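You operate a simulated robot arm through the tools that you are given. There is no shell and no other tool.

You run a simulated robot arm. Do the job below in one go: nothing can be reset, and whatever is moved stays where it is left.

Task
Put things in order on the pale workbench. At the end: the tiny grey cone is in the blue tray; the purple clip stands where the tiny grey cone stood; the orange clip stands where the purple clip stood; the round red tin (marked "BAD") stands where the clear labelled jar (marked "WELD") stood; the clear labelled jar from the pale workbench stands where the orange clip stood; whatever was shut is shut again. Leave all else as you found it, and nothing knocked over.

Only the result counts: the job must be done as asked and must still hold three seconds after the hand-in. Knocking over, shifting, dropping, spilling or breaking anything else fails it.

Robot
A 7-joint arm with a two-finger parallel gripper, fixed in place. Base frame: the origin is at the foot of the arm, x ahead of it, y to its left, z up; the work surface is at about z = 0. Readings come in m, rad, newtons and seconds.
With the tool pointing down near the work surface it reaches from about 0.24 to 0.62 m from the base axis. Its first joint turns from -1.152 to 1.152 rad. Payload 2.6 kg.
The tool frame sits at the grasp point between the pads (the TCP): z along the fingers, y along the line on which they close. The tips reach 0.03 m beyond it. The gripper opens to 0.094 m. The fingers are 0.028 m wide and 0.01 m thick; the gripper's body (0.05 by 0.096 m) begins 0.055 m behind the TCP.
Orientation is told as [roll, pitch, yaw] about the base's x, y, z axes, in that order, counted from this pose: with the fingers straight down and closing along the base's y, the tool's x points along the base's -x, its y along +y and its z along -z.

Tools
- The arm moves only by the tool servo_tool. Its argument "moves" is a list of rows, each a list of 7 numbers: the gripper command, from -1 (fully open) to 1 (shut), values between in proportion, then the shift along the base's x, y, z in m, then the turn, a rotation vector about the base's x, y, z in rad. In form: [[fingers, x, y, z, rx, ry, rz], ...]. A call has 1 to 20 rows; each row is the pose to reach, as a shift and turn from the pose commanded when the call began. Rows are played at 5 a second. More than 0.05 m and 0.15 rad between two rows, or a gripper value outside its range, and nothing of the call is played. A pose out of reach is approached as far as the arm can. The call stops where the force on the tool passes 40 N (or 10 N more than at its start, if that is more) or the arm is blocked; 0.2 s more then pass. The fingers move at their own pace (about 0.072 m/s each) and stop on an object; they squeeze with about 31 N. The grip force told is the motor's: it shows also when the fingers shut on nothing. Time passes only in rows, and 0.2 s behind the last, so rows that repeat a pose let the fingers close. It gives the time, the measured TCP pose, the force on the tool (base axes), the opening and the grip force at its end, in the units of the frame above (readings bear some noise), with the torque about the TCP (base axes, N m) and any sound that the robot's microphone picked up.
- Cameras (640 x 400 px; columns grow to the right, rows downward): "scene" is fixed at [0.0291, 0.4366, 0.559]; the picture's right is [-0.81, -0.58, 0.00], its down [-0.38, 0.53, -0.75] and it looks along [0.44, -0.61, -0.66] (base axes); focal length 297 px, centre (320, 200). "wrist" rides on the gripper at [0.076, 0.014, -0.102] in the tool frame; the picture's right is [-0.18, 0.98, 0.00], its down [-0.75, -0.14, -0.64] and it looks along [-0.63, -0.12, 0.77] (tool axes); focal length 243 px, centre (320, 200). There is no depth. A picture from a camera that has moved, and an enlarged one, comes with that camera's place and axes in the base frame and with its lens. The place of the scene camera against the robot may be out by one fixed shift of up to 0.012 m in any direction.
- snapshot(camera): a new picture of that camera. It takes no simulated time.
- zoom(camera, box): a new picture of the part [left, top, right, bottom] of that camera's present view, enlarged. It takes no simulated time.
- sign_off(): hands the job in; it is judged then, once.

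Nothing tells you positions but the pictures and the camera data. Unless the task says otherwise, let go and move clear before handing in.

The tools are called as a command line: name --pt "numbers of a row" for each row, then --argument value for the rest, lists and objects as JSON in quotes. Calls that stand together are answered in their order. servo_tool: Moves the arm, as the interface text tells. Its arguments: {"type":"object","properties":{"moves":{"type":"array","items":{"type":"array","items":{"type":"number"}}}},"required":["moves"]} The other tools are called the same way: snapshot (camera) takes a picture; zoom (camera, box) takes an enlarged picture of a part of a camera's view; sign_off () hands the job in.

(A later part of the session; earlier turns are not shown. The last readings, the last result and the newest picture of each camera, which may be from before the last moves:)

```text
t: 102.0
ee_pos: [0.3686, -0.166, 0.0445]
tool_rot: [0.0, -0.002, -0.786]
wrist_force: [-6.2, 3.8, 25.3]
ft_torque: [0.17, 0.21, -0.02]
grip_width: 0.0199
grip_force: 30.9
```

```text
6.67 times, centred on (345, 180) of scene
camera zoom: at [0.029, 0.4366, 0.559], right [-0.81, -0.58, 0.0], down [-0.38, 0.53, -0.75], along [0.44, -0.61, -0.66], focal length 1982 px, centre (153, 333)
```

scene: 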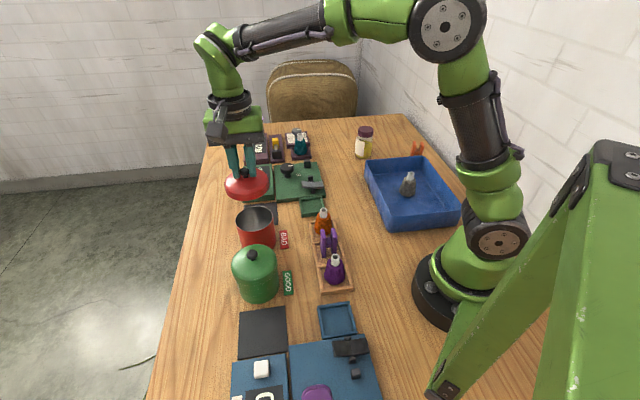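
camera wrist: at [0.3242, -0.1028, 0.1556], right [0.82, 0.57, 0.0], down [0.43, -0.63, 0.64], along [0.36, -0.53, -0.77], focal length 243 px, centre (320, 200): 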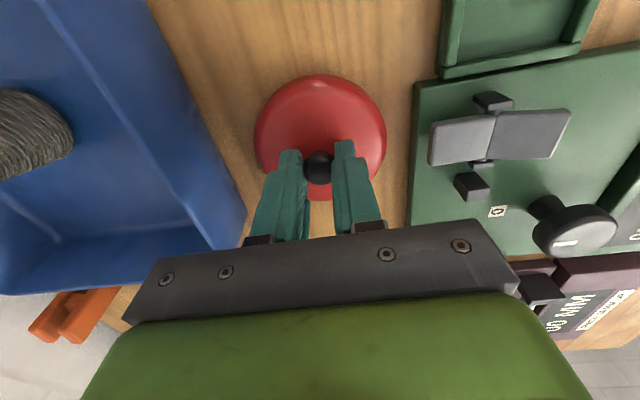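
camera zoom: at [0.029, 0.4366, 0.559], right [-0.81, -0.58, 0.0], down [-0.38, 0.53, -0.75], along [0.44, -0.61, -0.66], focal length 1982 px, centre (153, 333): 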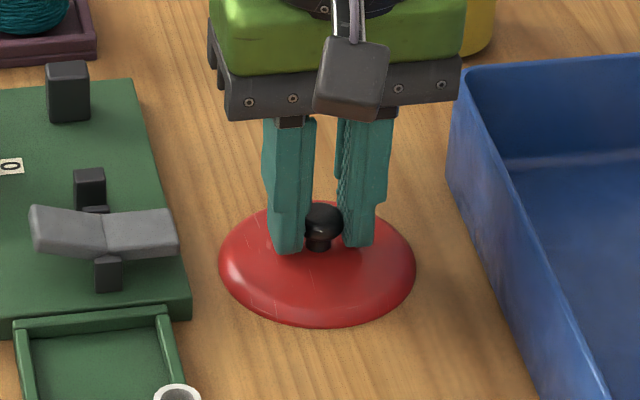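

Contact is confirmed at z of about 0.0445, so the lid's solid plate rests on the bench. I'll relieve the pressure, release it and rise.

servo_tool --pt "1 0 0 0.001 0 0 0" --pt "1 0 0 0.0015 0 0 0" --pt "0.5 0 0 0.0015 0 0 0" --pt "0 0 0 0.0015 0 0 0" --pt "0 0 0 0.0015 0 0 0" --pt "0 0 0 0.02 0 0 0" --pt "0 0 0 0.06 0 0 0" --pt "0 0 0 0.1 0 0 0" --pt "0 0 0 0.14 0 0 0" --pt "0 0 0 0.18 0 0 0" --pt "0 0 0 0.18 0 0 0"

zoom --camera "scene" --box '[270, 110, 420, 230]'

snapshot --camera "wrist"

```text
t: 104.4
ee_pos: [0.3683, -0.1664, 0.2231]
tool_rot: [0.0, 0.0, -0.784]
wrist_force: [0.0, 0.1, -0.3]
ft_torque: [0.0, 0.0, 0.02]
grip_width: 0.0469
grip_force: 0.0
```

```text
3.33 times, centred on (345, 170) of scene
camera zoom: at [0.0291, 0.4366, 0.559], right [-0.81, -0.58, 0.0], down [-0.38, 0.53, -0.75], along [0.44, -0.61, -0.66], focal length 991 px, centre (237, 300)
```

zoom: 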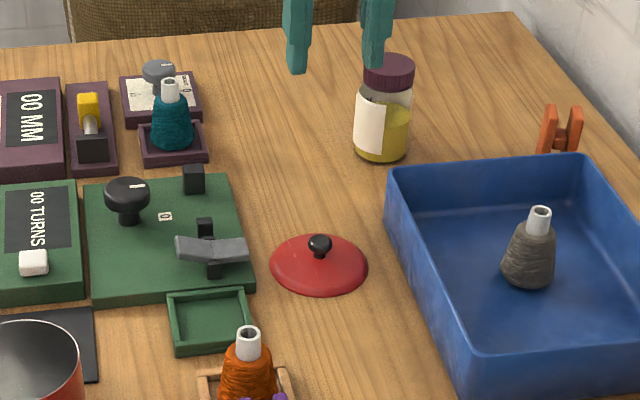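

```text
taken
camera wrist: at [0.3239, -0.1034, 0.326], right [0.82, 0.57, 0.0], down [0.43, -0.63, 0.64], along [0.36, -0.53, -0.77], focal length 243 px, centre (320, 200)
```

wrist: 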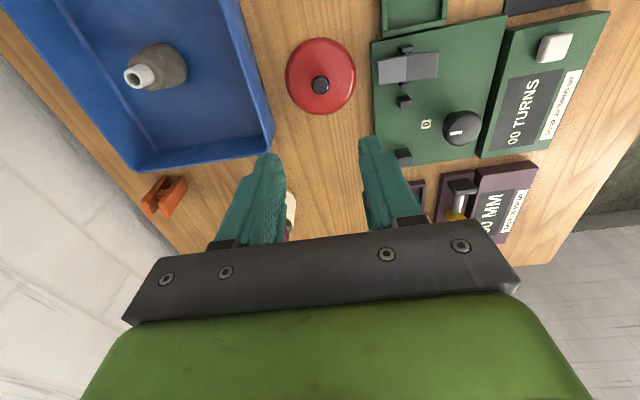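

The lid rests safely on the bench. I'll go back over the open tin body with the fingers fully open.

servo_tool --pt "-1 0.005 0.03 0 0 0 0" --pt "-1 0.012 0.068 0 0 0 0" --pt "-1 0.02 0.108 0 0 0 0" --pt "-1 0.028 0.148 0 0 0 0" --pt "-1 0.036 0.188 0 0 0 0" --pt "-1 0.044 0.228 0 0 0 0" --pt "-1 0.052 0.268 0 0 0 0" --pt "-1 0.06 0.296 0 0 0 0" --pt "-1 0.06 0.296 -0.03 0 0 0" --pt "-1 0.06 0.296 -0.06 0 0 0" --pt "-1 0.06 0.296 -0.06 0 0 0"

zoom --camera "wrist" --box '[220, 20, 420, 220]'

zoom --camera "scene" --box '[220, 180, 300, 260]'

```text
t: 106.8
ee_pos: [0.4289, 0.1304, 0.1627]
tool_rot: [0.001, 0.0, -0.784]
wrist_force: [-0.4, 0.0, -0.9]
ft_torque: [0.0, 0.01, 0.01]
grip_width: 0.0942
grip_force: 0.0
```

```text
2.00 times, centred on (320, 120) of wrist
camera zoom: at [0.3847, 0.1931, 0.2648], right [0.82, 0.57, 0.0], down [0.43, -0.63, 0.64], along [0.36, -0.53, -0.77], focal length 485 px, centre (320, 360)
```

zoom: 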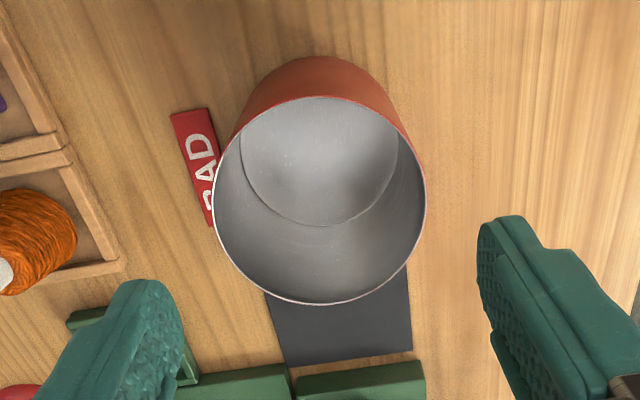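

```text
5.00 times, centred on (260, 220) of scene
camera zoom: at [0.0291, 0.4366, 0.559], right [-0.81, -0.58, 0.0], down [-0.38, 0.53, -0.75], along [0.44, -0.61, -0.66], focal length 1486 px, centre (620, 100)
```

zoom: 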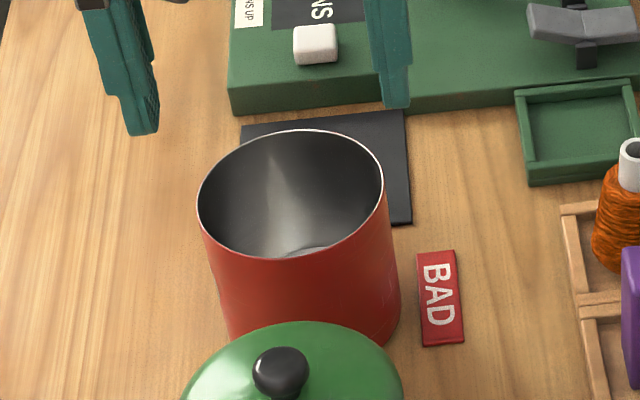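

The tin is empty and centred, about 0.0835 m across at the rim. I'll descend around the body to z=0.05.

servo_tool --pt "-1 0 0 -0.02 0 0 0" --pt "-1 0 0 -0.035 0 0 0" --pt "-1 0 0 -0.05 0 0 0" --pt "-1 0 0 -0.065 0 0 0" --pt "-1 0 0 -0.08 0 0 0" --pt "-1 0 0 -0.095 0 0 0" --pt "-1 0 0 -0.108 0 0 0" --pt "-1 0 0 -0.1128 0 0 0" --pt "-1 0 0 -0.1128 0 0 0"

snapshot --camera "wrist"

zoom --camera "scene" --box '[210, 160, 310, 270]'

```text
t: 108.8
ee_pos: [0.429, 0.1317, 0.0503]
tool_rot: [-0.001, 0.0, -0.785]
wrist_force: [-0.3, 1.3, 0.5]
ft_torque: [-0.03, -0.01, 0.02]
grip_width: 0.0937
grip_force: 0.0
```

```text
taken
camera wrist: at [0.3845, 0.193, 0.1522], right [0.82, 0.57, 0.0], down [0.43, -0.63, 0.64], along [0.36, -0.53, -0.77], focal length 243 px, centre (320, 200)
```

wrist: 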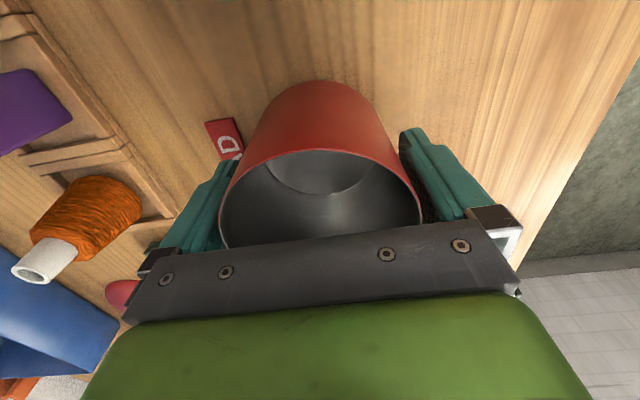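

```text
3.64 times, centred on (260, 215) of scene
camera zoom: at [0.0291, 0.4366, 0.559], right [-0.81, -0.58, 0.0], down [-0.38, 0.53, -0.75], along [0.44, -0.61, -0.66], focal length 1081 px, centre (538, 146)
```

zoom: 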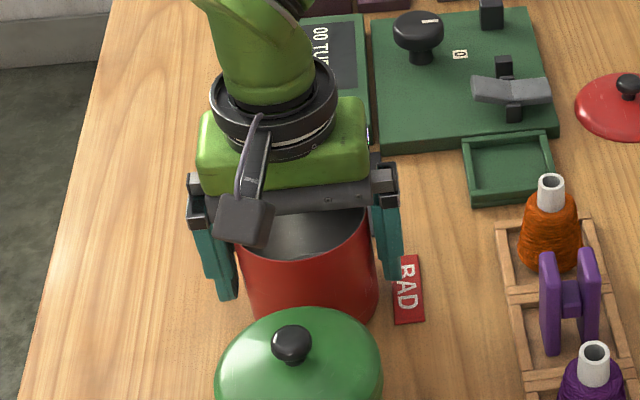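

The fingers straddle the body cleanly. I'll close on it and read the width.

servo_tool --pt "-0.9 0 0 0 0 0 0" --pt "-0.8 0 0 0 0 0 0" --pt "-0.7 0 0 0 0 0 0" --pt "0 0 0 0 0 0 0" --pt "1 0 0 0 0 0 0" --pt "1 0 0 0 0 0 0"

servo_tool --pt "1 0 0 0.002 0 0 0" --pt "1 0 0 0.005 0 0 0" --pt "1 0 0 0.005 0 0 0"

zoom --camera "scene" --box '[210, 160, 310, 270]'

snapshot --camera "wrist"

```text
t: 110.2
ee_pos: [0.4294, 0.1294, 0.049]
tool_rot: [-0.001, -0.001, -0.785]
wrist_force: [-0.2, -1.1, 0.1]
ft_torque: [-0.02, 0.0, -0.05]
grip_width: 0.0849
grip_force: 31.4
```

```text
t: 111.0
ee_pos: [0.4292, 0.1309, 0.0547]
tool_rot: [0.001, -0.001, -0.784]
wrist_force: [0.1, 0.4, -2.1]
ft_torque: [0.01, 0.01, 0.0]
grip_width: 0.0847
grip_force: 31.1
```

```text
3.64 times, centred on (260, 215) of scene
camera zoom: at [0.0291, 0.4366, 0.559], right [-0.81, -0.58, 0.0], down [-0.38, 0.53, -0.75], along [0.44, -0.61, -0.66], focal length 1081 px, centre (538, 146)
```

zoom: 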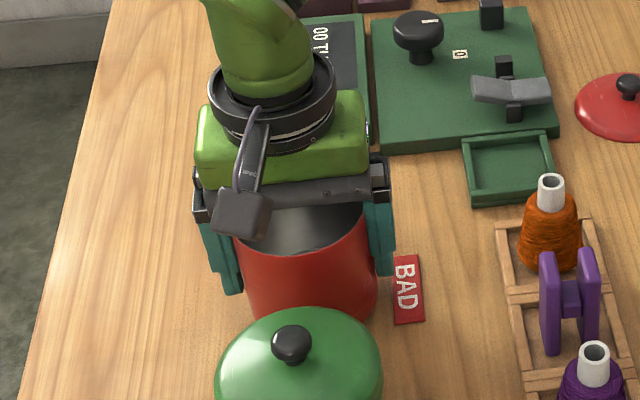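

```text
taken
camera wrist: at [0.3842, 0.1931, 0.1574], right [0.82, 0.57, 0.0], down [0.43, -0.63, 0.64], along [0.36, -0.53, -0.77], focal length 243 px, centre (320, 200)
```

wrist: 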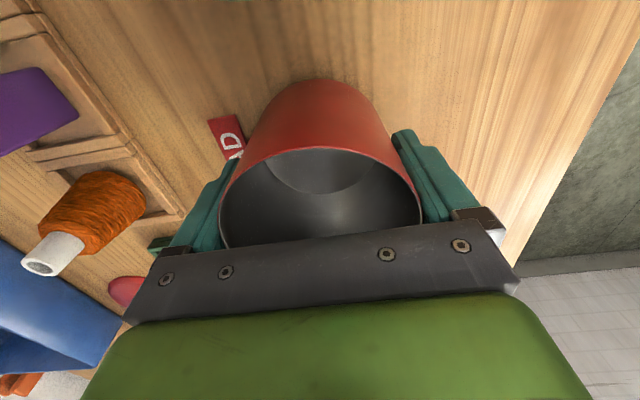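

The body lifts with the fingers (0.0848 m, about 2 N). I'll raise it well above the green tin and carry it to the jar's old spot, turning to the same yaw I used there.

servo_tool --pt "1 0 0 0.03 0 0 0" --pt "1 0 0 0.07 0 0 0" --pt "1 0 0 0.11 0 0 0" --pt "1 0 0 0.15 0 0 0" --pt "1 0.004 0.035 0.16 0 0 0.11" --pt "1 0.002 0.075 0.16 0 0 0.22" --pt "1 -0.01 0.115 0.16 0 0 0.33" --pt "1 -0.03 0.15 0.16 0 0 0.44" --pt "1 -0.052 0.185 0.16 0 0 0.55" --pt "1 -0.075 0.215 0.16 0 0 0.66" --pt "1 -0.097 0.2446 0.16 0 0 0.785" --pt "1 -0.097 0.2446 0.16 0 0 0.785" --pt "1 -0.097 0.2446 0.16 0 0 0.785"

snapshot --camera "scene"

snapshot --camera "wrist"

```text
t: 113.8
ee_pos: [0.3312, 0.3754, 0.2164]
tool_rot: [-0.001, -0.001, 0.0]
wrist_force: [0.4, 0.2, -2.1]
ft_torque: [0.0, 0.0, -0.04]
grip_width: 0.0848
grip_force: 30.7
```

```text
taken
```

scene: 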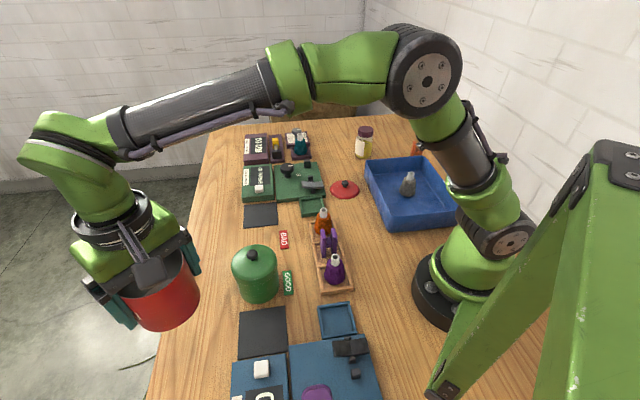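

```text
taken
camera wrist: at [0.2544, 0.3886, 0.3183], right [0.18, 0.98, 0.0], down [0.75, -0.14, 0.64], along [0.63, -0.12, -0.77], focal length 243 px, centre (320, 200)
```

wrist: 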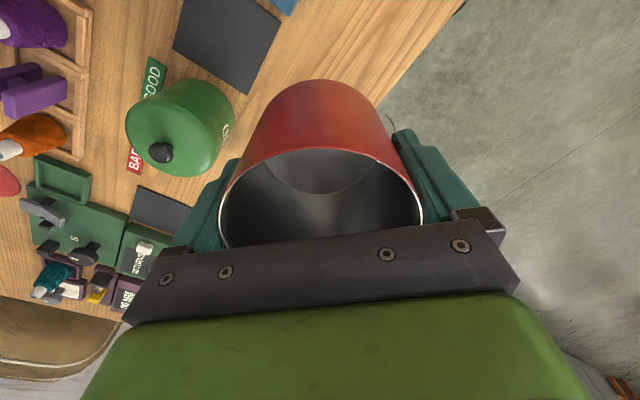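

The tin is over the jar's old spot. I'll lower it partway and check the clearance to the blue box, the mat and the bench edge.

servo_tool --pt "1 0.0003 -0.0003 -0.03 0 0 0" --pt "1 0.0003 -0.0003 -0.06 0 0 0" --pt "1 0.0003 -0.0003 -0.095 0 0 0" --pt "1 0.0003 -0.0003 -0.125 0 0 0" --pt "1 0.0003 -0.0003 -0.14 0 0 0" --pt "1 0.0003 -0.0003 -0.14 0 0 0"

zoom --camera "scene" --box '[110, 220, 310, 400]'

snapshot --camera "wrist"

```text
t: 115.2
ee_pos: [0.332, 0.374, 0.0747]
tool_rot: [0.001, -0.001, 0.0]
wrist_force: [1.0, -1.1, -2.3]
ft_torque: [0.01, 0.02, -0.01]
grip_width: 0.0848
grip_force: 31.1
```

```text
2.22 times, centred on (210, 310) of scene
camera zoom: at [0.0291, 0.4366, 0.559], right [-0.81, -0.58, 0.0], down [-0.38, 0.53, -0.75], along [0.44, -0.61, -0.66], focal length 661 px, centre (564, -44)
```

zoom: 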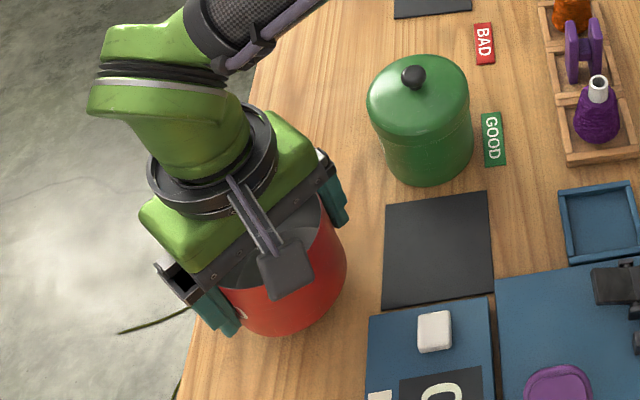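

```text
taken
camera wrist: at [0.2549, 0.3875, 0.1776], right [0.18, 0.98, 0.0], down [0.75, -0.14, 0.64], along [0.63, -0.12, -0.77], focal length 243 px, centre (320, 200)
```

wrist: 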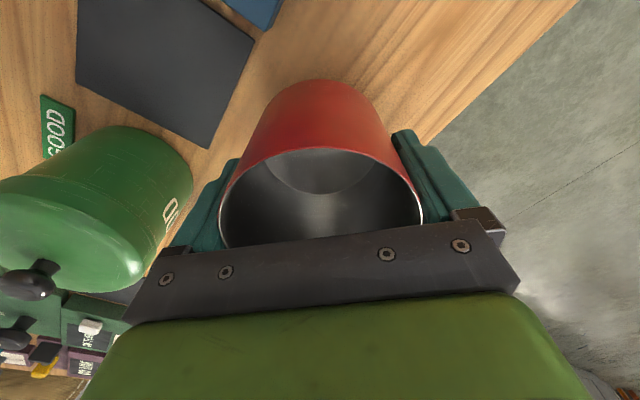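

There's clear room all around and the whole base is over the bench. I'll lower to near contact and then creep.

servo_tool --pt "1 0 0 -0.01 0 0 0" --pt "1 0 0 -0.018 0 0 0" --pt "1 0 0 -0.022 0 0 0" --pt "1 0 0 -0.022 0 0 0"

servo_tool --pt "1 0 0 -0.0015 0 0 0" --pt "1 0 0 -0.0015 0 0 0"

servo_tool --pt "1 0 0 -0.001 0 0 0" --pt "1 0 0 -0.001 0 0 0"

```text
t: 116.2
ee_pos: [0.3321, 0.3742, 0.0515]
tool_rot: [-0.001, -0.001, 0.0]
wrist_force: [1.3, 0.3, -0.9]
ft_torque: [0.04, -0.01, 0.01]
grip_width: 0.0845
grip_force: 31.2
```

```text
t: 116.8
ee_pos: [0.3324, 0.3755, 0.0512]
tool_rot: [0.0, -0.001, 0.001]
wrist_force: [0.0, -1.4, -0.6]
ft_torque: [0.0, 0.01, -0.02]
grip_width: 0.0848
grip_force: 30.9
```

```text
t: 117.4
ee_pos: [0.3332, 0.3751, 0.0507]
tool_rot: [0.002, 0.001, 0.001]
wrist_force: [0.4, -0.1, -1.4]
ft_torque: [-0.01, 0.0, 0.01]
grip_width: 0.0848
grip_force: 31.2
```

servo_tool --pt "1 0 0 -0.0006 0 0 0" --pt "1 0 0 -0.0006 0 0 0"

servo_tool --pt "1 0 0 -0.0006 0 0 0" --pt "1 0 0 -0.0006 0 0 0"

```text
t: 118.0
ee_pos: [0.3318, 0.3745, 0.0498]
tool_rot: [-0.001, -0.001, 0.0]
wrist_force: [-0.1, -1.0, 2.4]
ft_torque: [-0.1, 0.11, 0.04]
grip_width: 0.0849
grip_force: 31.0
```

```text
t: 118.6
ee_pos: [0.3328, 0.3753, 0.0497]
tool_rot: [0.001, -0.002, 0.002]
wrist_force: [-2.9, -4.8, 12.7]
ft_torque: [-0.43, 0.26, 0.0]
grip_width: 0.0849
grip_force: 30.5
```

The tin body is on the bench. I'll relax, open fully and rise straight up.

servo_tool --pt "1 0 0 0.0006 0 0 0" --pt "-0.9 0 0 0.0006 0 0 0" --pt "-1 0 0 0.0006 0 0 0" --pt "-1 0 0 0.0006 0 0 0" --pt "-1 0 0 0.015 0 0 0" --pt "-1 0 0 0.035 0 0 0" --pt "-1 0 0 0.06 0 0 0" --pt "-1 0 0 0.09 0 0 0" --pt "-1 0 0 0.12 0 0 0" --pt "-1 0 0 0.15 0 0 0" --pt "-1 0 0 0.15 0 0 0"

zoom --camera "scene" --box '[110, 220, 310, 400]'

snapshot --camera "wrist"

zoom --camera "wrist" --box '[220, 20, 420, 220]'

```text
t: 121.0
ee_pos: [0.3321, 0.3753, 0.1988]
tool_rot: [-0.001, -0.003, 0.0]
wrist_force: [0.2, 0.0, -0.7]
ft_torque: [-0.01, 0.01, -0.01]
grip_width: 0.0943
grip_force: 0.1
```

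```text
2.22 times, centred on (210, 310) of scene
camera zoom: at [0.0291, 0.4366, 0.559], right [-0.81, -0.58, 0.0], down [-0.38, 0.53, -0.75], along [0.44, -0.61, -0.66], focal length 661 px, centre (564, -44)
```

zoom: 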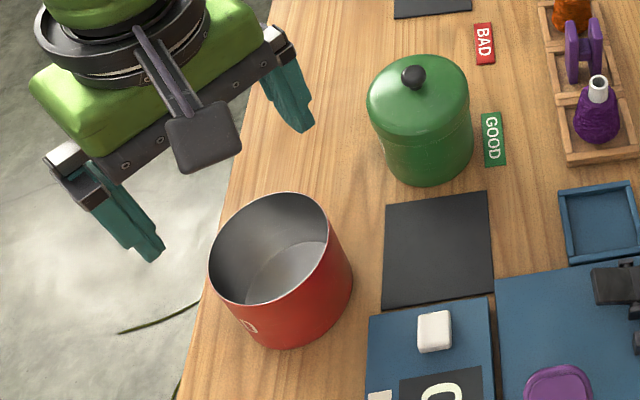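

```text
taken
camera wrist: at [0.2553, 0.3872, 0.3016], right [0.18, 0.98, 0.0], down [0.75, -0.14, 0.64], along [0.63, -0.12, -0.77], focal length 243 px, centre (320, 200)
```

wrist: 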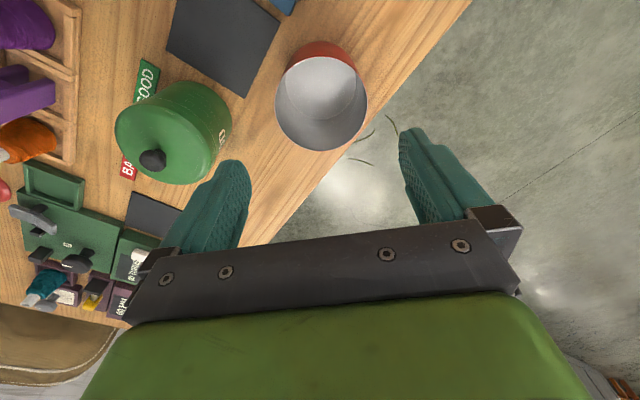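

```text
2.00 times, centred on (320, 120) of wrist
camera zoom: at [0.2553, 0.3872, 0.3016], right [0.18, 0.98, 0.0], down [0.75, -0.14, 0.64], along [0.63, -0.12, -0.77], focal length 485 px, centre (320, 360)
```

zoom: 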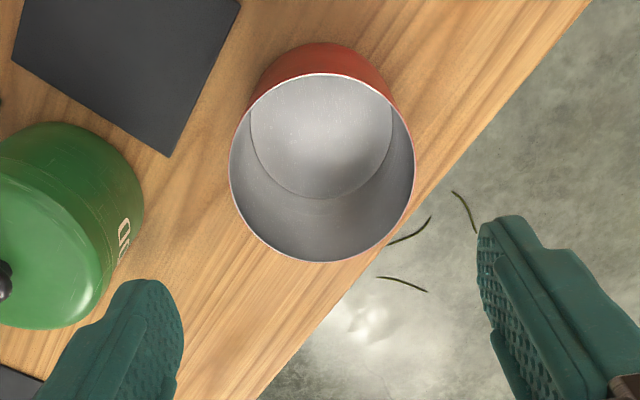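

The body stands at (0.331, 0.374), where the jar was. I'll go back and fetch the lid.

servo_tool --pt "-1 0.0207 -0.0392 0.01 0 0 -0.06" --pt "-1 0.0407 -0.0792 0.02 0 0 -0.12" --pt "-1 0.0567 -0.1212 0.02 0 0 -0.18" --pt "-0.5 0.0687 -0.1632 0.02 0 0 -0.24" --pt "0 0.0787 -0.2062 0.02 0 0 -0.3" --pt "0 0.0837 -0.2502 0.02 0 0 -0.36" --pt "0 0.0867 -0.2942 0.02 0 0 -0.42" --pt "0 0.0867 -0.3382 0.02 0 0 -0.48" --pt "0 0.0827 -0.3822 0.02 0 0 -0.54" --pt "0 0.0747 -0.4262 0.02 0 0 -0.6" --pt "0 0.0627 -0.4692 0.02 0 0 -0.66" --pt "0 0.0487 -0.5082 0.02 0 0 -0.72" --pt "0 0.0367 -0.5403 0.02 0 0 -0.785" --pt "0 0.0367 -0.5403 -0.02 0 0 -0.785" --pt "0 0.0367 -0.5403 -0.06 0 0 -0.785" --pt "0 0.0367 -0.5403 -0.06 0 0 -0.785"

zoom --camera "wrist" --box '[220, 20, 420, 220]'

zoom --camera "scene" --box '[270, 110, 420, 230]'

```text
t: 124.4
ee_pos: [0.3683, -0.1645, 0.1384]
tool_rot: [-0.001, -0.001, -0.785]
wrist_force: [-0.6, -0.4, -1.0]
ft_torque: [0.01, 0.0, -0.01]
grip_width: 0.0472
grip_force: 0.1
```

```text
2.00 times, centred on (320, 120) of wrist
camera zoom: at [0.3241, -0.102, 0.2409], right [0.82, 0.57, 0.0], down [0.43, -0.63, 0.64], along [0.36, -0.53, -0.77], focal length 485 px, centre (320, 360)
```

zoom: 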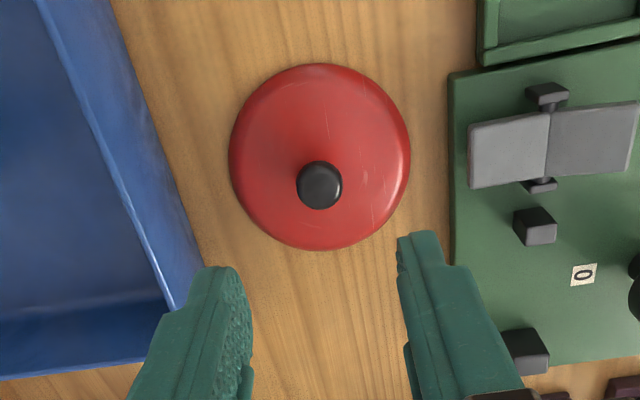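

```text
3.33 times, centred on (345, 170) of scene
camera zoom: at [0.0291, 0.4366, 0.559], right [-0.81, -0.58, 0.0], down [-0.38, 0.53, -0.75], along [0.44, -0.61, -0.66], focal length 991 px, centre (237, 300)
```

zoom: 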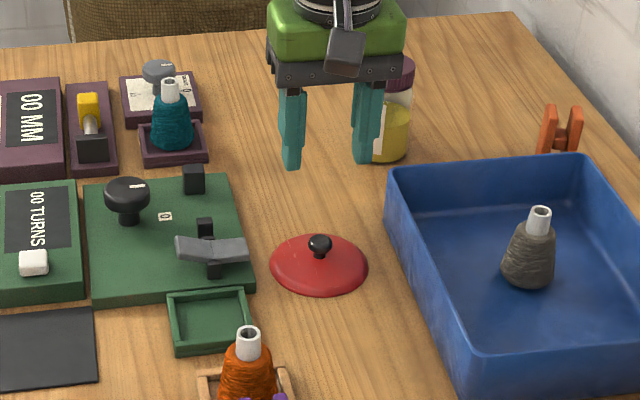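

The lid is where I left it, with the knob centred. I'll go down, grip the knob at the same height as before and lift.

servo_tool --pt "0 0 0 -0.03 0 0 0" --pt "0 0 0 -0.06 0 0 0" --pt "0 0 0 -0.08 0 0 0" --pt "0 0 0 -0.09 0 0 0" --pt "0 0 0 -0.0935 0 0 0" --pt "0 0 0 -0.0935 0 0 0" --pt "0.4 0 0 -0.0935 0 0 0" --pt "0.7 0 0 -0.0935 0 0 0" --pt "1 0 0 -0.0935 0 0 0" --pt "1 0 0 -0.0935 0 0 0"

zoom --camera "wrist" --box '[240, 60, 400, 220]'

```text
t: 126.6
ee_pos: [0.3687, -0.1661, 0.0467]
tool_rot: [0.0, -0.001, -0.784]
wrist_force: [-0.5, 0.0, 0.6]
ft_torque: [-0.02, 0.0, 0.01]
grip_width: 0.0194
grip_force: 30.5
```

```text
2.50 times, centred on (320, 140) of wrist
camera zoom: at [0.3244, -0.1031, 0.1488], right [0.82, 0.57, 0.0], down [0.43, -0.63, 0.64], along [0.36, -0.53, -0.77], focal length 606 px, centre (320, 350)
```

zoom: 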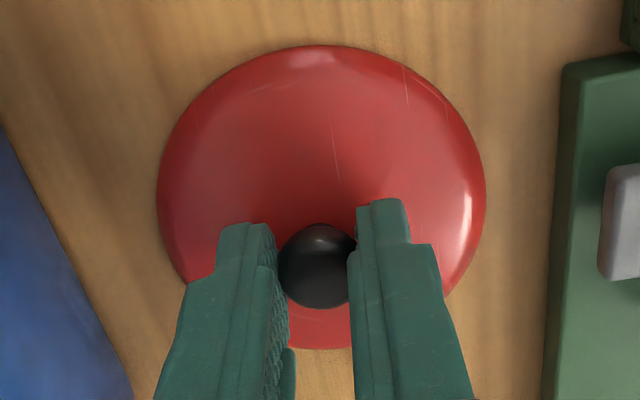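

The knob is held. I'll lift the lid high and carry it back to over the tin body, retracing my path and turning to the same yaw as the body release.

servo_tool --pt "1 0 0 0.01 0 0 0" --pt "1 0 0 0.04 0 0 0" --pt "1 0 0 0.085 0 0 0" --pt "1 0 0 0.13 0 0 0" --pt "1 0 0 0.17 0 0 0" --pt "1 0.012 0.032 0.18 0 0 0.06" --pt "1 0.026 0.071 0.18 0 0 0.12" --pt "1 0.038 0.114 0.18 0 0 0.18" --pt "1 0.046 0.158 0.18 0 0 0.24" --pt "1 0.05 0.202 0.18 0 0 0.3" --pt "1 0.05 0.246 0.18 0 0 0.36" --pt "1 0.047 0.29 0.18 0 0 0.42" --pt "1 0.042 0.334 0.18 0 0 0.48" --pt "1 0.032 0.377 0.18 0 0 0.54" --pt "1 0.02 0.419 0.18 0 0 0.6" --pt "1 0.004 0.461 0.18 0 0 0.66" --pt "1 -0.016 0.501 0.18 0 0 0.72" --pt "1 -0.0367 0.5403 0.18 0 0 0.785" --pt "1 -0.0367 0.5403 0.18 0 0 0.785" --pt "1 -0.0367 0.5403 0.18 0 0 0.785"

zoom --camera "scene" --box '[60, 180, 310, 400]'

snapshot --camera "wrist"

```text
t: 130.8
ee_pos: [0.3311, 0.3737, 0.2256]
tool_rot: [-0.002, -0.002, 0.002]
wrist_force: [-0.3, -0.2, 0.2]
ft_torque: [0.0, 0.01, -0.01]
grip_width: 0.0198
grip_force: 31.0
```

```text
1.82 times, centred on (185, 290) of scene
camera zoom: at [0.0291, 0.4366, 0.559], right [-0.81, -0.58, 0.0], down [-0.38, 0.53, -0.75], along [0.44, -0.61, -0.66], focal length 541 px, centre (566, 36)
```

zoom: 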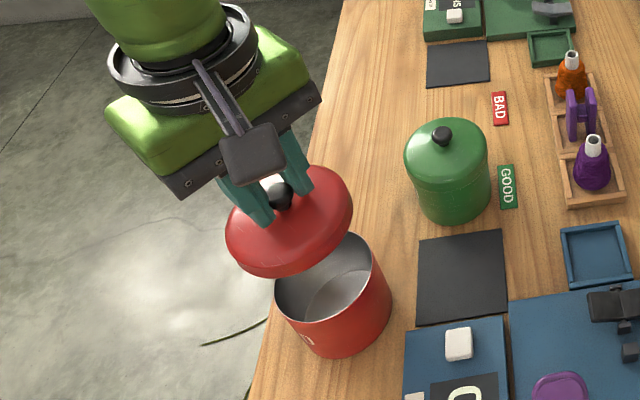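

```text
taken
camera wrist: at [0.254, 0.3867, 0.3279], right [0.18, 0.98, 0.0], down [0.75, -0.14, 0.64], along [0.63, -0.12, -0.77], focal length 243 px, centre (320, 200)
```

wrist: 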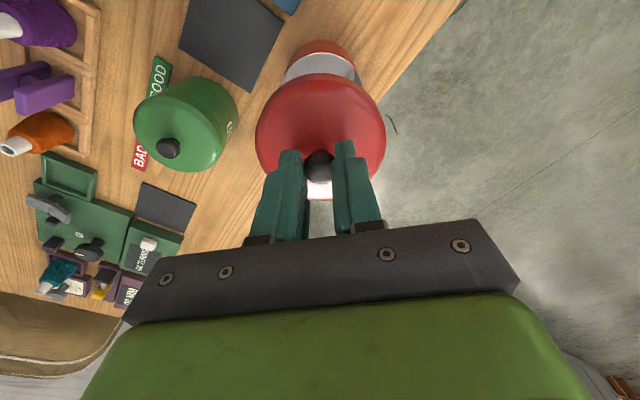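

The lid hangs above the body. I'll lower it to a few millimetres above the rim and check alignment.

servo_tool --pt "1 0 0 -0.02 0 0 0" --pt "1 0 0 -0.045 0 0 0" --pt "1 0 0 -0.065 0 0 0" --pt "1 0 0 -0.078 0 0 0" --pt "1 0 0 -0.084 0 0 0" --pt "1 0 0 -0.084 0 0 0"

zoom --camera "scene" --box '[130, 270, 250, 380]'

zoom --camera "wrist" --box '[220, 40, 420, 240]'

```text
t: 132.2
ee_pos: [0.3318, 0.3746, 0.1417]
tool_rot: [0.0, -0.001, 0.002]
wrist_force: [-0.4, 0.7, -0.6]
ft_torque: [-0.01, 0.01, -0.01]
grip_width: 0.0196
grip_force: 31.0
```

```text
3.64 times, centred on (190, 325) of scene
camera zoom: at [0.0291, 0.4366, 0.559], right [-0.81, -0.58, 0.0], down [-0.38, 0.53, -0.75], along [0.44, -0.61, -0.66], focal length 1081 px, centre (793, -254)
```

zoom: 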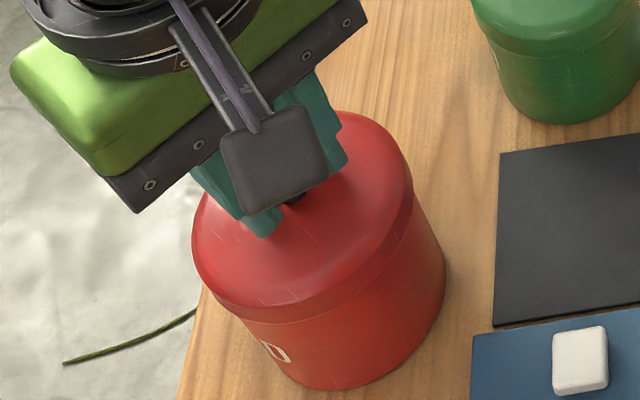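

```text
2.00 times, centred on (320, 140) of wrist
camera zoom: at [0.2544, 0.3875, 0.2442], right [0.18, 0.98, 0.0], down [0.75, -0.14, 0.64], along [0.63, -0.12, -0.77], focal length 485 px, centre (320, 320)
```

zoom: 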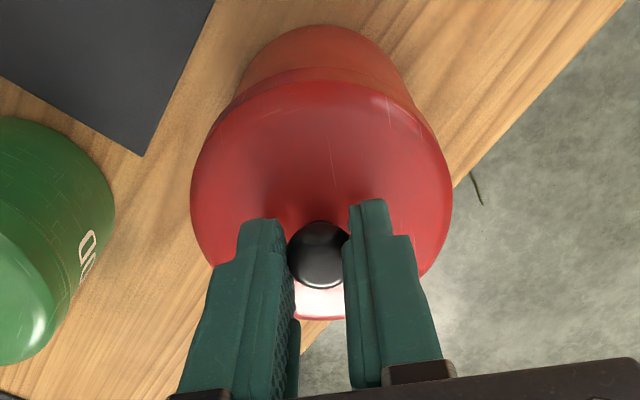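

The lid looks coaxial with the body. I'll lower it slowly until it seats, watching force and listening.

servo_tool --pt "1 0 0 -0.003 0 0 0" --pt "1 0 0 -0.006 0 0 0" --pt "1 0 0 -0.008 0 0 0" --pt "1 0 0 -0.008 0 0 0"

servo_tool --pt "1 0 0 -0.0015 0 0 0" --pt "1 0 0 -0.0015 0 0 0"

servo_tool --pt "1 0 0 -0.0015 0 0 0" --pt "1 0 0 -0.0015 0 0 0"

```text
t: 133.2
ee_pos: [0.3319, 0.3752, 0.1334]
tool_rot: [0.001, 0.0, 0.0]
wrist_force: [-0.5, 0.2, -0.7]
ft_torque: [-0.02, -0.02, -0.03]
grip_width: 0.0192
grip_force: 30.7
```

```text
t: 133.8
ee_pos: [0.3316, 0.3757, 0.1319]
tool_rot: [-0.001, 0.001, 0.002]
wrist_force: [0.1, -0.5, -0.2]
ft_torque: [0.01, 0.05, 0.01]
grip_width: 0.0196
grip_force: 31.1
```

```text
t: 134.4
ee_pos: [0.3325, 0.3745, 0.1297]
tool_rot: [0.0, 0.002, 0.0]
wrist_force: [-0.4, 0.3, -1.3]
ft_torque: [0.03, -0.01, 0.03]
grip_width: 0.0197
grip_force: 30.8
```

servo_tool --pt "1 0 0 -0.001 0 0 0" --pt "1 0 0 -0.001 0 0 0"

servo_tool --pt "1 0 0 -0.001 0 0 0" --pt "1 0 0 -0.001 0 0 0"

zoom --camera "scene" --box '[130, 270, 250, 380]'

```text
t: 135.0
ee_pos: [0.332, 0.3746, 0.1291]
tool_rot: [0.001, 0.0, 0.003]
wrist_force: [-0.4, 0.1, 0.3]
ft_torque: [0.01, -0.03, 0.02]
grip_width: 0.0195
grip_force: 31.3
```

```text
t: 135.6
ee_pos: [0.3316, 0.375, 0.1303]
tool_rot: [0.001, -0.002, 0.0]
wrist_force: [-3.0, -1.7, 12.1]
ft_torque: [-0.06, 0.06, -0.06]
grip_width: 0.0193
grip_force: 30.5
```

```text
3.64 times, centred on (190, 325) of scene
camera zoom: at [0.029, 0.4365, 0.5591], right [-0.81, -0.58, 0.0], down [-0.38, 0.53, -0.75], along [0.44, -0.61, -0.66], focal length 1081 px, centre (793, -254)
```

zoom: 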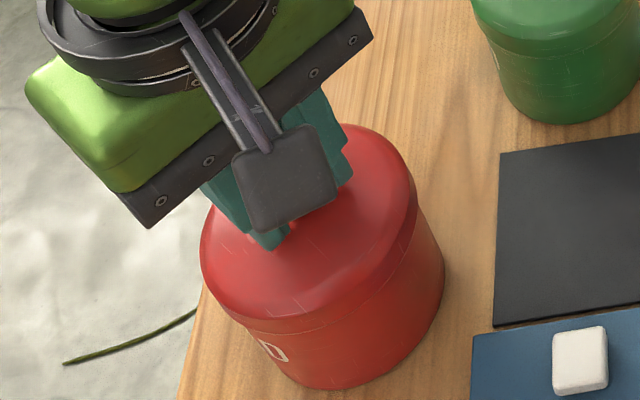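

The lid has seated on the rim with 12 N. I'll press a little more to see whether the catch snaps shut.

servo_tool --pt "1 0 0 -0.0008 0 0 0" --pt "1 0 0 -0.0008 0 0 0"

```text
t: 136.2
ee_pos: [0.3331, 0.3743, 0.1291]
tool_rot: [0.004, -0.001, -0.001]
wrist_force: [-5.8, -5.3, 25.5]
ft_torque: [-0.14, 0.21, -0.01]
grip_width: 0.0194
grip_force: 30.7
```

servo_tool --pt "1 0 0 -0.0006 0 0 0" --pt "1 0 0 -0.0006 0 0 0"

```text
t: 136.8
ee_pos: [0.332, 0.3754, 0.1294]
tool_rot: [0.005, -0.003, 0.002]
wrist_force: [-5.2, -3.5, 32.3]
ft_torque: [-0.07, 0.18, -0.05]
grip_width: 0.0195
grip_force: 31.0
```

There's no snap at 32 N while holding the knob, and the grip may be taking up some of the force. I'll relieve the pressure, let go, and check how the lid sits.

servo_tool --pt "1 0 0 0.001 0 0 0" --pt "1 0 0 0.002 0 0 0" --pt "1 0 0 0.0022 0 0 0" --pt "0.5 0 0 0.0022 0 0 0" --pt "0 0 0 0.0022 0 0 0" --pt "0 0 0 0.0022 0 0 0" --pt "0 0 0 0.02 0 0 0" --pt "0 0 0 0.05 0 0 0" --pt "-1 0 0 0.07 0 0 0" --pt "-1 0 0 0.07 0 0 0"

zoom --camera "scene" --box '[130, 270, 250, 380]'

zoom --camera "wrist" --box '[220, 20, 420, 220]'

zoom --camera "scene" --box '[215, 220, 305, 310]'

```text
t: 139.0
ee_pos: [0.332, 0.3752, 0.1958]
tool_rot: [0.001, 0.0, 0.001]
wrist_force: [-0.4, -1.0, -0.2]
ft_torque: [0.01, 0.04, 0.03]
grip_width: 0.0941
grip_force: 0.1
heard: snap
```

```text
3.64 times, centred on (190, 325) of scene
camera zoom: at [0.0291, 0.4366, 0.559], right [-0.81, -0.58, 0.0], down [-0.38, 0.53, -0.75], along [0.44, -0.61, -0.66], focal length 1081 px, centre (793, -254)
```

zoom: 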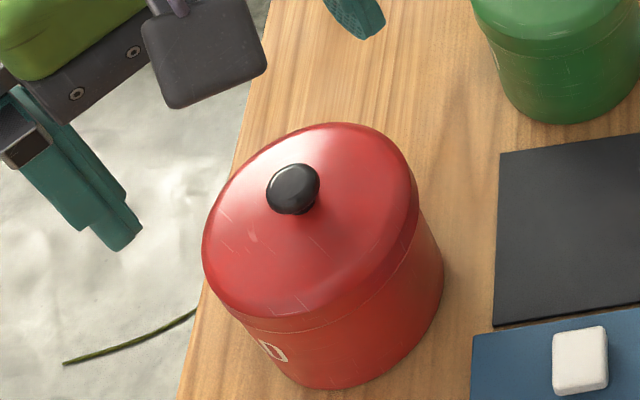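

```text
2.00 times, centred on (320, 120) of wrist
camera zoom: at [0.2549, 0.3875, 0.2998], right [0.18, 0.98, 0.0], down [0.75, -0.14, 0.64], along [0.63, -0.12, -0.77], focal length 485 px, centre (320, 360)
```

zoom: 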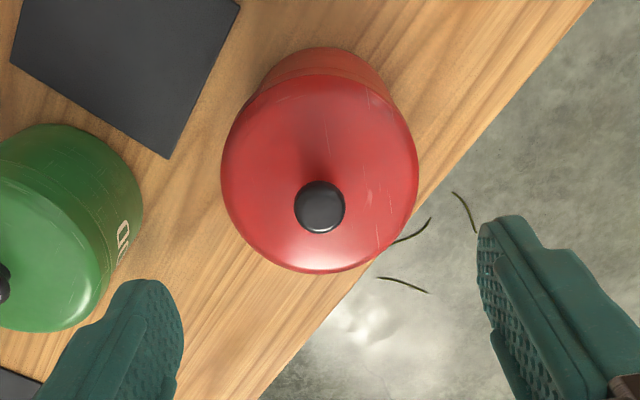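

```text
4.44 times, centred on (260, 265) of scene
camera zoom: at [0.0291, 0.4366, 0.559], right [-0.81, -0.58, 0.0], down [-0.38, 0.53, -0.75], along [0.44, -0.61, -0.66], focal length 1321 px, centre (587, -89)
```

zoom: 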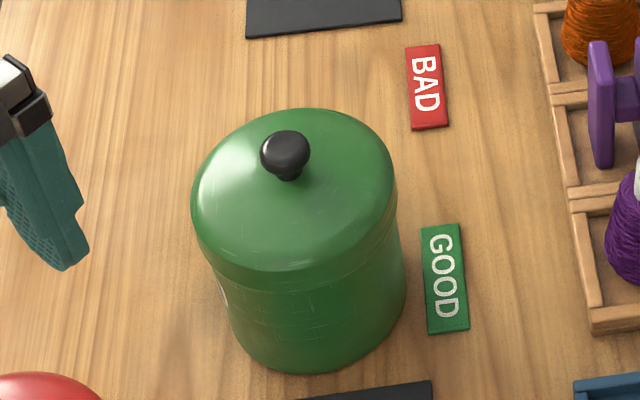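

I heard a snap on release, so the catch very likely re-engaged. To be sure, I'll take the knob again very gently, listen, and try a sub-millimetre pull.

servo_tool --pt "-0.1 0 0 0 0 0 0" --pt "-0.1 0 0 -0.02 0 0 0" --pt "-0.1 0 0 -0.045 0 0 0" --pt "-0.1 0 0 -0.06 0 0 0" --pt "-0.1 0 0 -0.0675 0 0 0" --pt "-0.1 0 0 -0.0675 0 0 0"

zoom --camera "wrist" --box '[240, 80, 400, 240]'

zoom --camera "scene" --box '[140, 280, 240, 370]'

```text
t: 140.4
ee_pos: [0.3322, 0.3743, 0.13]
tool_rot: [0.001, -0.001, 0.0]
wrist_force: [-1.0, -0.3, 0.2]
ft_torque: [-0.03, -0.01, -0.01]
grip_width: 0.0516
grip_force: 0.0
```

```text
2.50 times, centred on (320, 160) of wrist
camera zoom: at [0.2549, 0.3871, 0.2323], right [0.18, 0.98, 0.0], down [0.75, -0.14, 0.64], along [0.63, -0.12, -0.77], focal length 606 px, centre (320, 300)
```

zoom: 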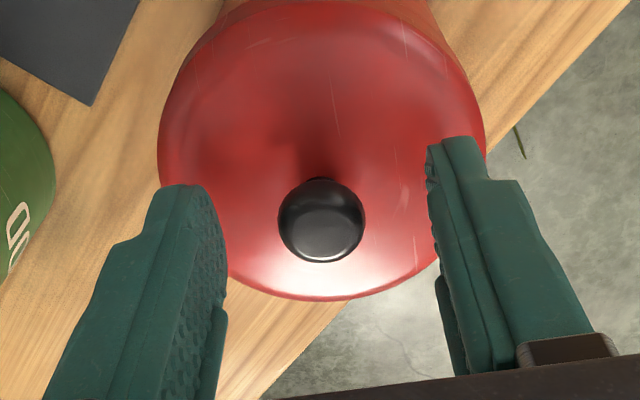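

```text
4.44 times, centred on (190, 325) of scene
camera zoom: at [0.0291, 0.4366, 0.559], right [-0.81, -0.58, 0.0], down [-0.38, 0.53, -0.75], along [0.44, -0.61, -0.66], focal length 1321 px, centre (898, -356)
```

zoom: 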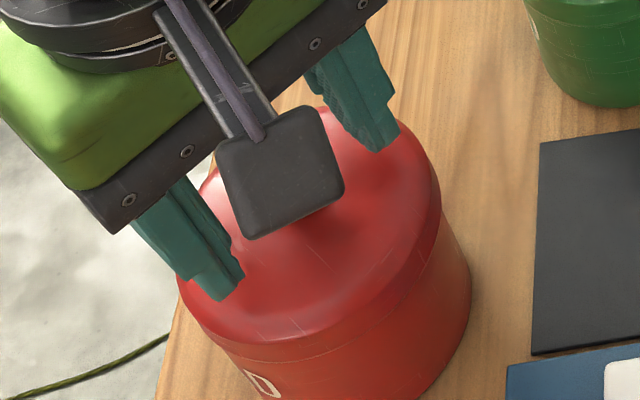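

servo_tool --pt "0.3 0 0 0 0 0 0" --pt "0.5 0 0 0 0 0 0" --pt "0.6 0 0 0 0 0 0" --pt "0.7 0 0 0 0 0 0" --pt "1 0 0 0 0 0 0" --pt "1 0 0 0 0 0 0"

servo_tool --pt "1 0 0 0.0004 0 0 0" --pt "1 0 0 0.0008 0 0 0" --pt "1 0 0 0.0008 0 0 0"

```text
t: 141.8
ee_pos: [0.3322, 0.3738, 0.1303]
tool_rot: [0.001, 0.0, 0.0]
wrist_force: [-1.2, 0.6, -0.6]
ft_torque: [-0.01, 0.0, 0.0]
grip_width: 0.0196
grip_force: 30.9
```

```text
t: 142.6
ee_pos: [0.3318, 0.3747, 0.1312]
tool_rot: [0.0, 0.0, 0.0]
wrist_force: [0.3, -0.1, 0.0]
ft_torque: [-0.02, 0.03, 0.02]
grip_width: 0.0196
grip_force: 30.3
heard: snap
```

That small pull gave a snap with no load: the lid had been shut, and I have just popped it open again, which confirms what the sound means. I'll press it down again as before and hold to hear it shut.

servo_tool --pt "1 0 0 -0.0008 0 0 0" --pt "1 0 0 -0.0018 0 0 0" --pt "1 0 0 -0.0018 0 0 0"

servo_tool --pt "1 0 0 -0.0008 0 0 0" --pt "1 0 0 -0.0008 0 0 0"

servo_tool --pt "1 0 0 -0.0006 0 0 0" --pt "1 0 0 -0.0006 0 0 0"

```text
t: 143.4
ee_pos: [0.3324, 0.3749, 0.1307]
tool_rot: [0.001, 0.0, -0.001]
wrist_force: [-2.8, -3.8, 11.5]
ft_torque: [-0.1, 0.19, 0.02]
grip_width: 0.0194
grip_force: 30.8
```

```text
t: 144.0
ee_pos: [0.3329, 0.3751, 0.1303]
tool_rot: [0.004, -0.002, 0.0]
wrist_force: [-4.3, -5.9, 24.3]
ft_torque: [-0.16, 0.23, 0.0]
grip_width: 0.0193
grip_force: 31.2
```

```text
t: 144.6
ee_pos: [0.3323, 0.3756, 0.1301]
tool_rot: [0.005, -0.004, 0.001]
wrist_force: [-4.4, -6.0, 30.3]
ft_torque: [-0.13, 0.16, -0.03]
grip_width: 0.0195
grip_force: 30.9
```

servo_tool --pt "1 0 0 0 0 0 0" --pt "1 0 0 0 0 0 0" --pt "1 0 0 0 0 0 0"

servo_tool --pt "1 0 0 0.001 0 0 0" --pt "1 0 0 0.0018 0 0 0" --pt "1 0 0 0.0018 0 0 0"

```text
t: 145.4
ee_pos: [0.3321, 0.3745, 0.1303]
tool_rot: [0.004, -0.003, 0.001]
wrist_force: [-2.8, -1.7, 27.4]
ft_torque: [-0.04, -0.07, 0.0]
grip_width: 0.0195
grip_force: 30.7
```

```text
t: 146.2
ee_pos: [0.3331, 0.3756, 0.1287]
tool_rot: [0.0, -0.001, 0.002]
wrist_force: [2.9, 3.7, 13.4]
ft_torque: [0.13, -0.37, 0.08]
grip_width: 0.0197
grip_force: 31.4
```

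Still no snap while gripped. I'll open the fingers in place and listen.

servo_tool --pt "0.7 0 0 0.0002 0 0 0" --pt "0.3 0 0 0.0002 0 0 0" --pt "0 0 0 0.0002 0 0 0" --pt "0 0 0 0.0002 0 0 0"

zoom --camera "wrist" --box '[240, 80, 400, 240]'

```text
t: 147.2
ee_pos: [0.3313, 0.3744, 0.1296]
tool_rot: [0.002, 0.001, -0.002]
wrist_force: [-0.1, 0.6, -0.2]
ft_torque: [0.0, 0.0, -0.04]
grip_width: 0.047
grip_force: 0.0
heard: snap
```

```text
2.50 times, centred on (320, 160) of wrist
camera zoom: at [0.255, 0.3875, 0.2318], right [0.18, 0.98, 0.0], down [0.75, -0.14, 0.64], along [0.63, -0.12, -0.77], focal length 606 px, centre (320, 300)
```

zoom: 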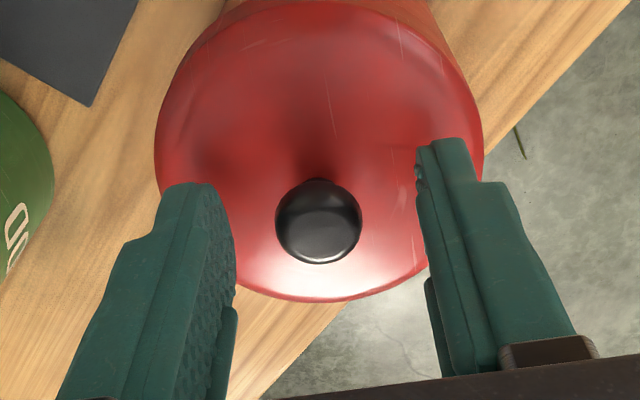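

Snap on release: the lid is shut again, following the same pattern as before. I'll rise straight up without touching the knob and inspect it.

servo_tool --pt "-0.3 0 0 0 0 0 0" --pt "-0.3 0 0 0.015 0 0 0" --pt "-0.3 0 0 0.04 0 0 0" --pt "-0.3 0 0 0.075 0 0 0" --pt "-0.3 0 0 0.11 0 0 0" --pt "-0.3 0 0 0.14 0 0 0" --pt "-0.3 0 0 0.14 0 0 0"

zoom --camera "scene" --box '[130, 270, 250, 380]'

zoom --camera "wrist" --box '[220, 0, 420, 200]'

snapshot --camera "scene"

```text
t: 148.8
ee_pos: [0.3312, 0.3761, 0.2695]
tool_rot: [0.002, 0.0, 0.001]
wrist_force: [-0.6, 0.6, 0.2]
ft_torque: [0.0, 0.02, -0.02]
grip_width: 0.061
grip_force: 0.0
```

```text
3.64 times, centred on (190, 325) of scene
camera zoom: at [0.0291, 0.4366, 0.559], right [-0.81, -0.58, 0.0], down [-0.38, 0.53, -0.75], along [0.44, -0.61, -0.66], focal length 1081 px, centre (793, -254)
```

zoom: 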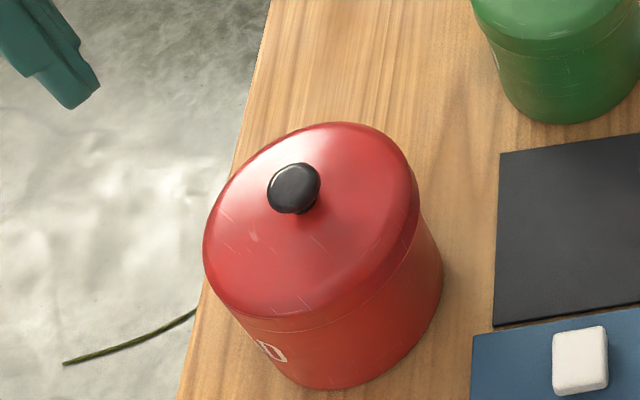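

```text
2.00 times, centred on (320, 100) of wrist
camera zoom: at [0.2553, 0.3884, 0.3715], right [0.18, 0.98, 0.0], down [0.75, -0.14, 0.64], along [0.63, -0.12, -0.77], focal length 485 px, centre (320, 400)
```

zoom: 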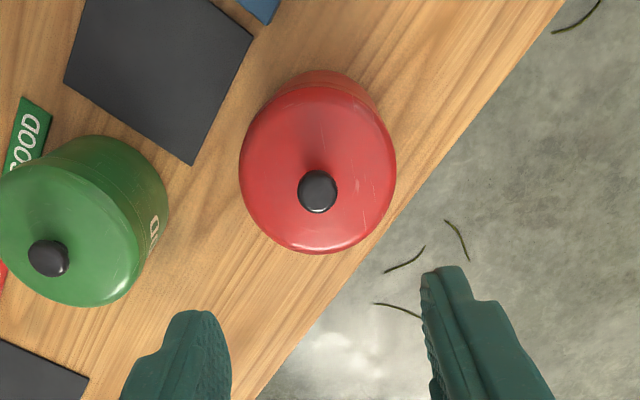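

```text
taken
```

scene: 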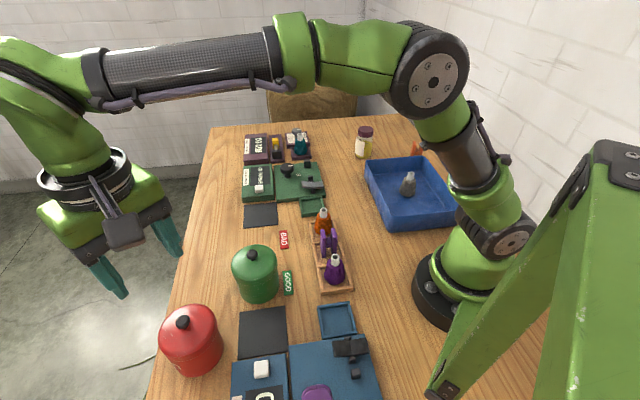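

The lid looks seated. I'll zoom in for a closer check that it sits concentric and level on the body.

zoom --camera "scene" --box '[155, 295, 230, 380]'

zoom --camera "wrist" --box '[270, 20, 370, 140]'

```text
4.71 times, centred on (192, 338) of scene
camera zoom: at [0.0291, 0.4366, 0.559], right [-0.81, -0.58, 0.0], down [-0.38, 0.53, -0.75], along [0.44, -0.61, -0.66], focal length 1399 px, centre (920, -447)
```

zoom: 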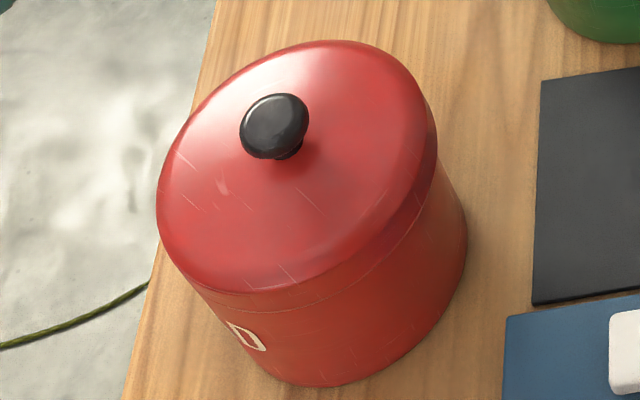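

```text
3.33 times, centred on (320, 80) of wrist
camera zoom: at [0.2553, 0.3884, 0.3715], right [0.18, 0.98, 0.0], down [0.75, -0.14, 0.64], along [0.63, -0.12, -0.77], focal length 809 px, centre (320, 600)
```

zoom: 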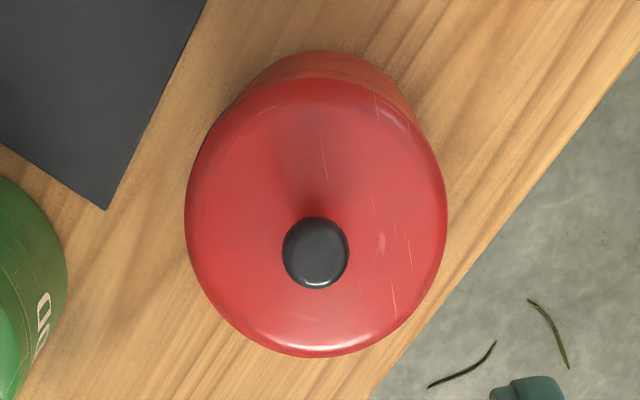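

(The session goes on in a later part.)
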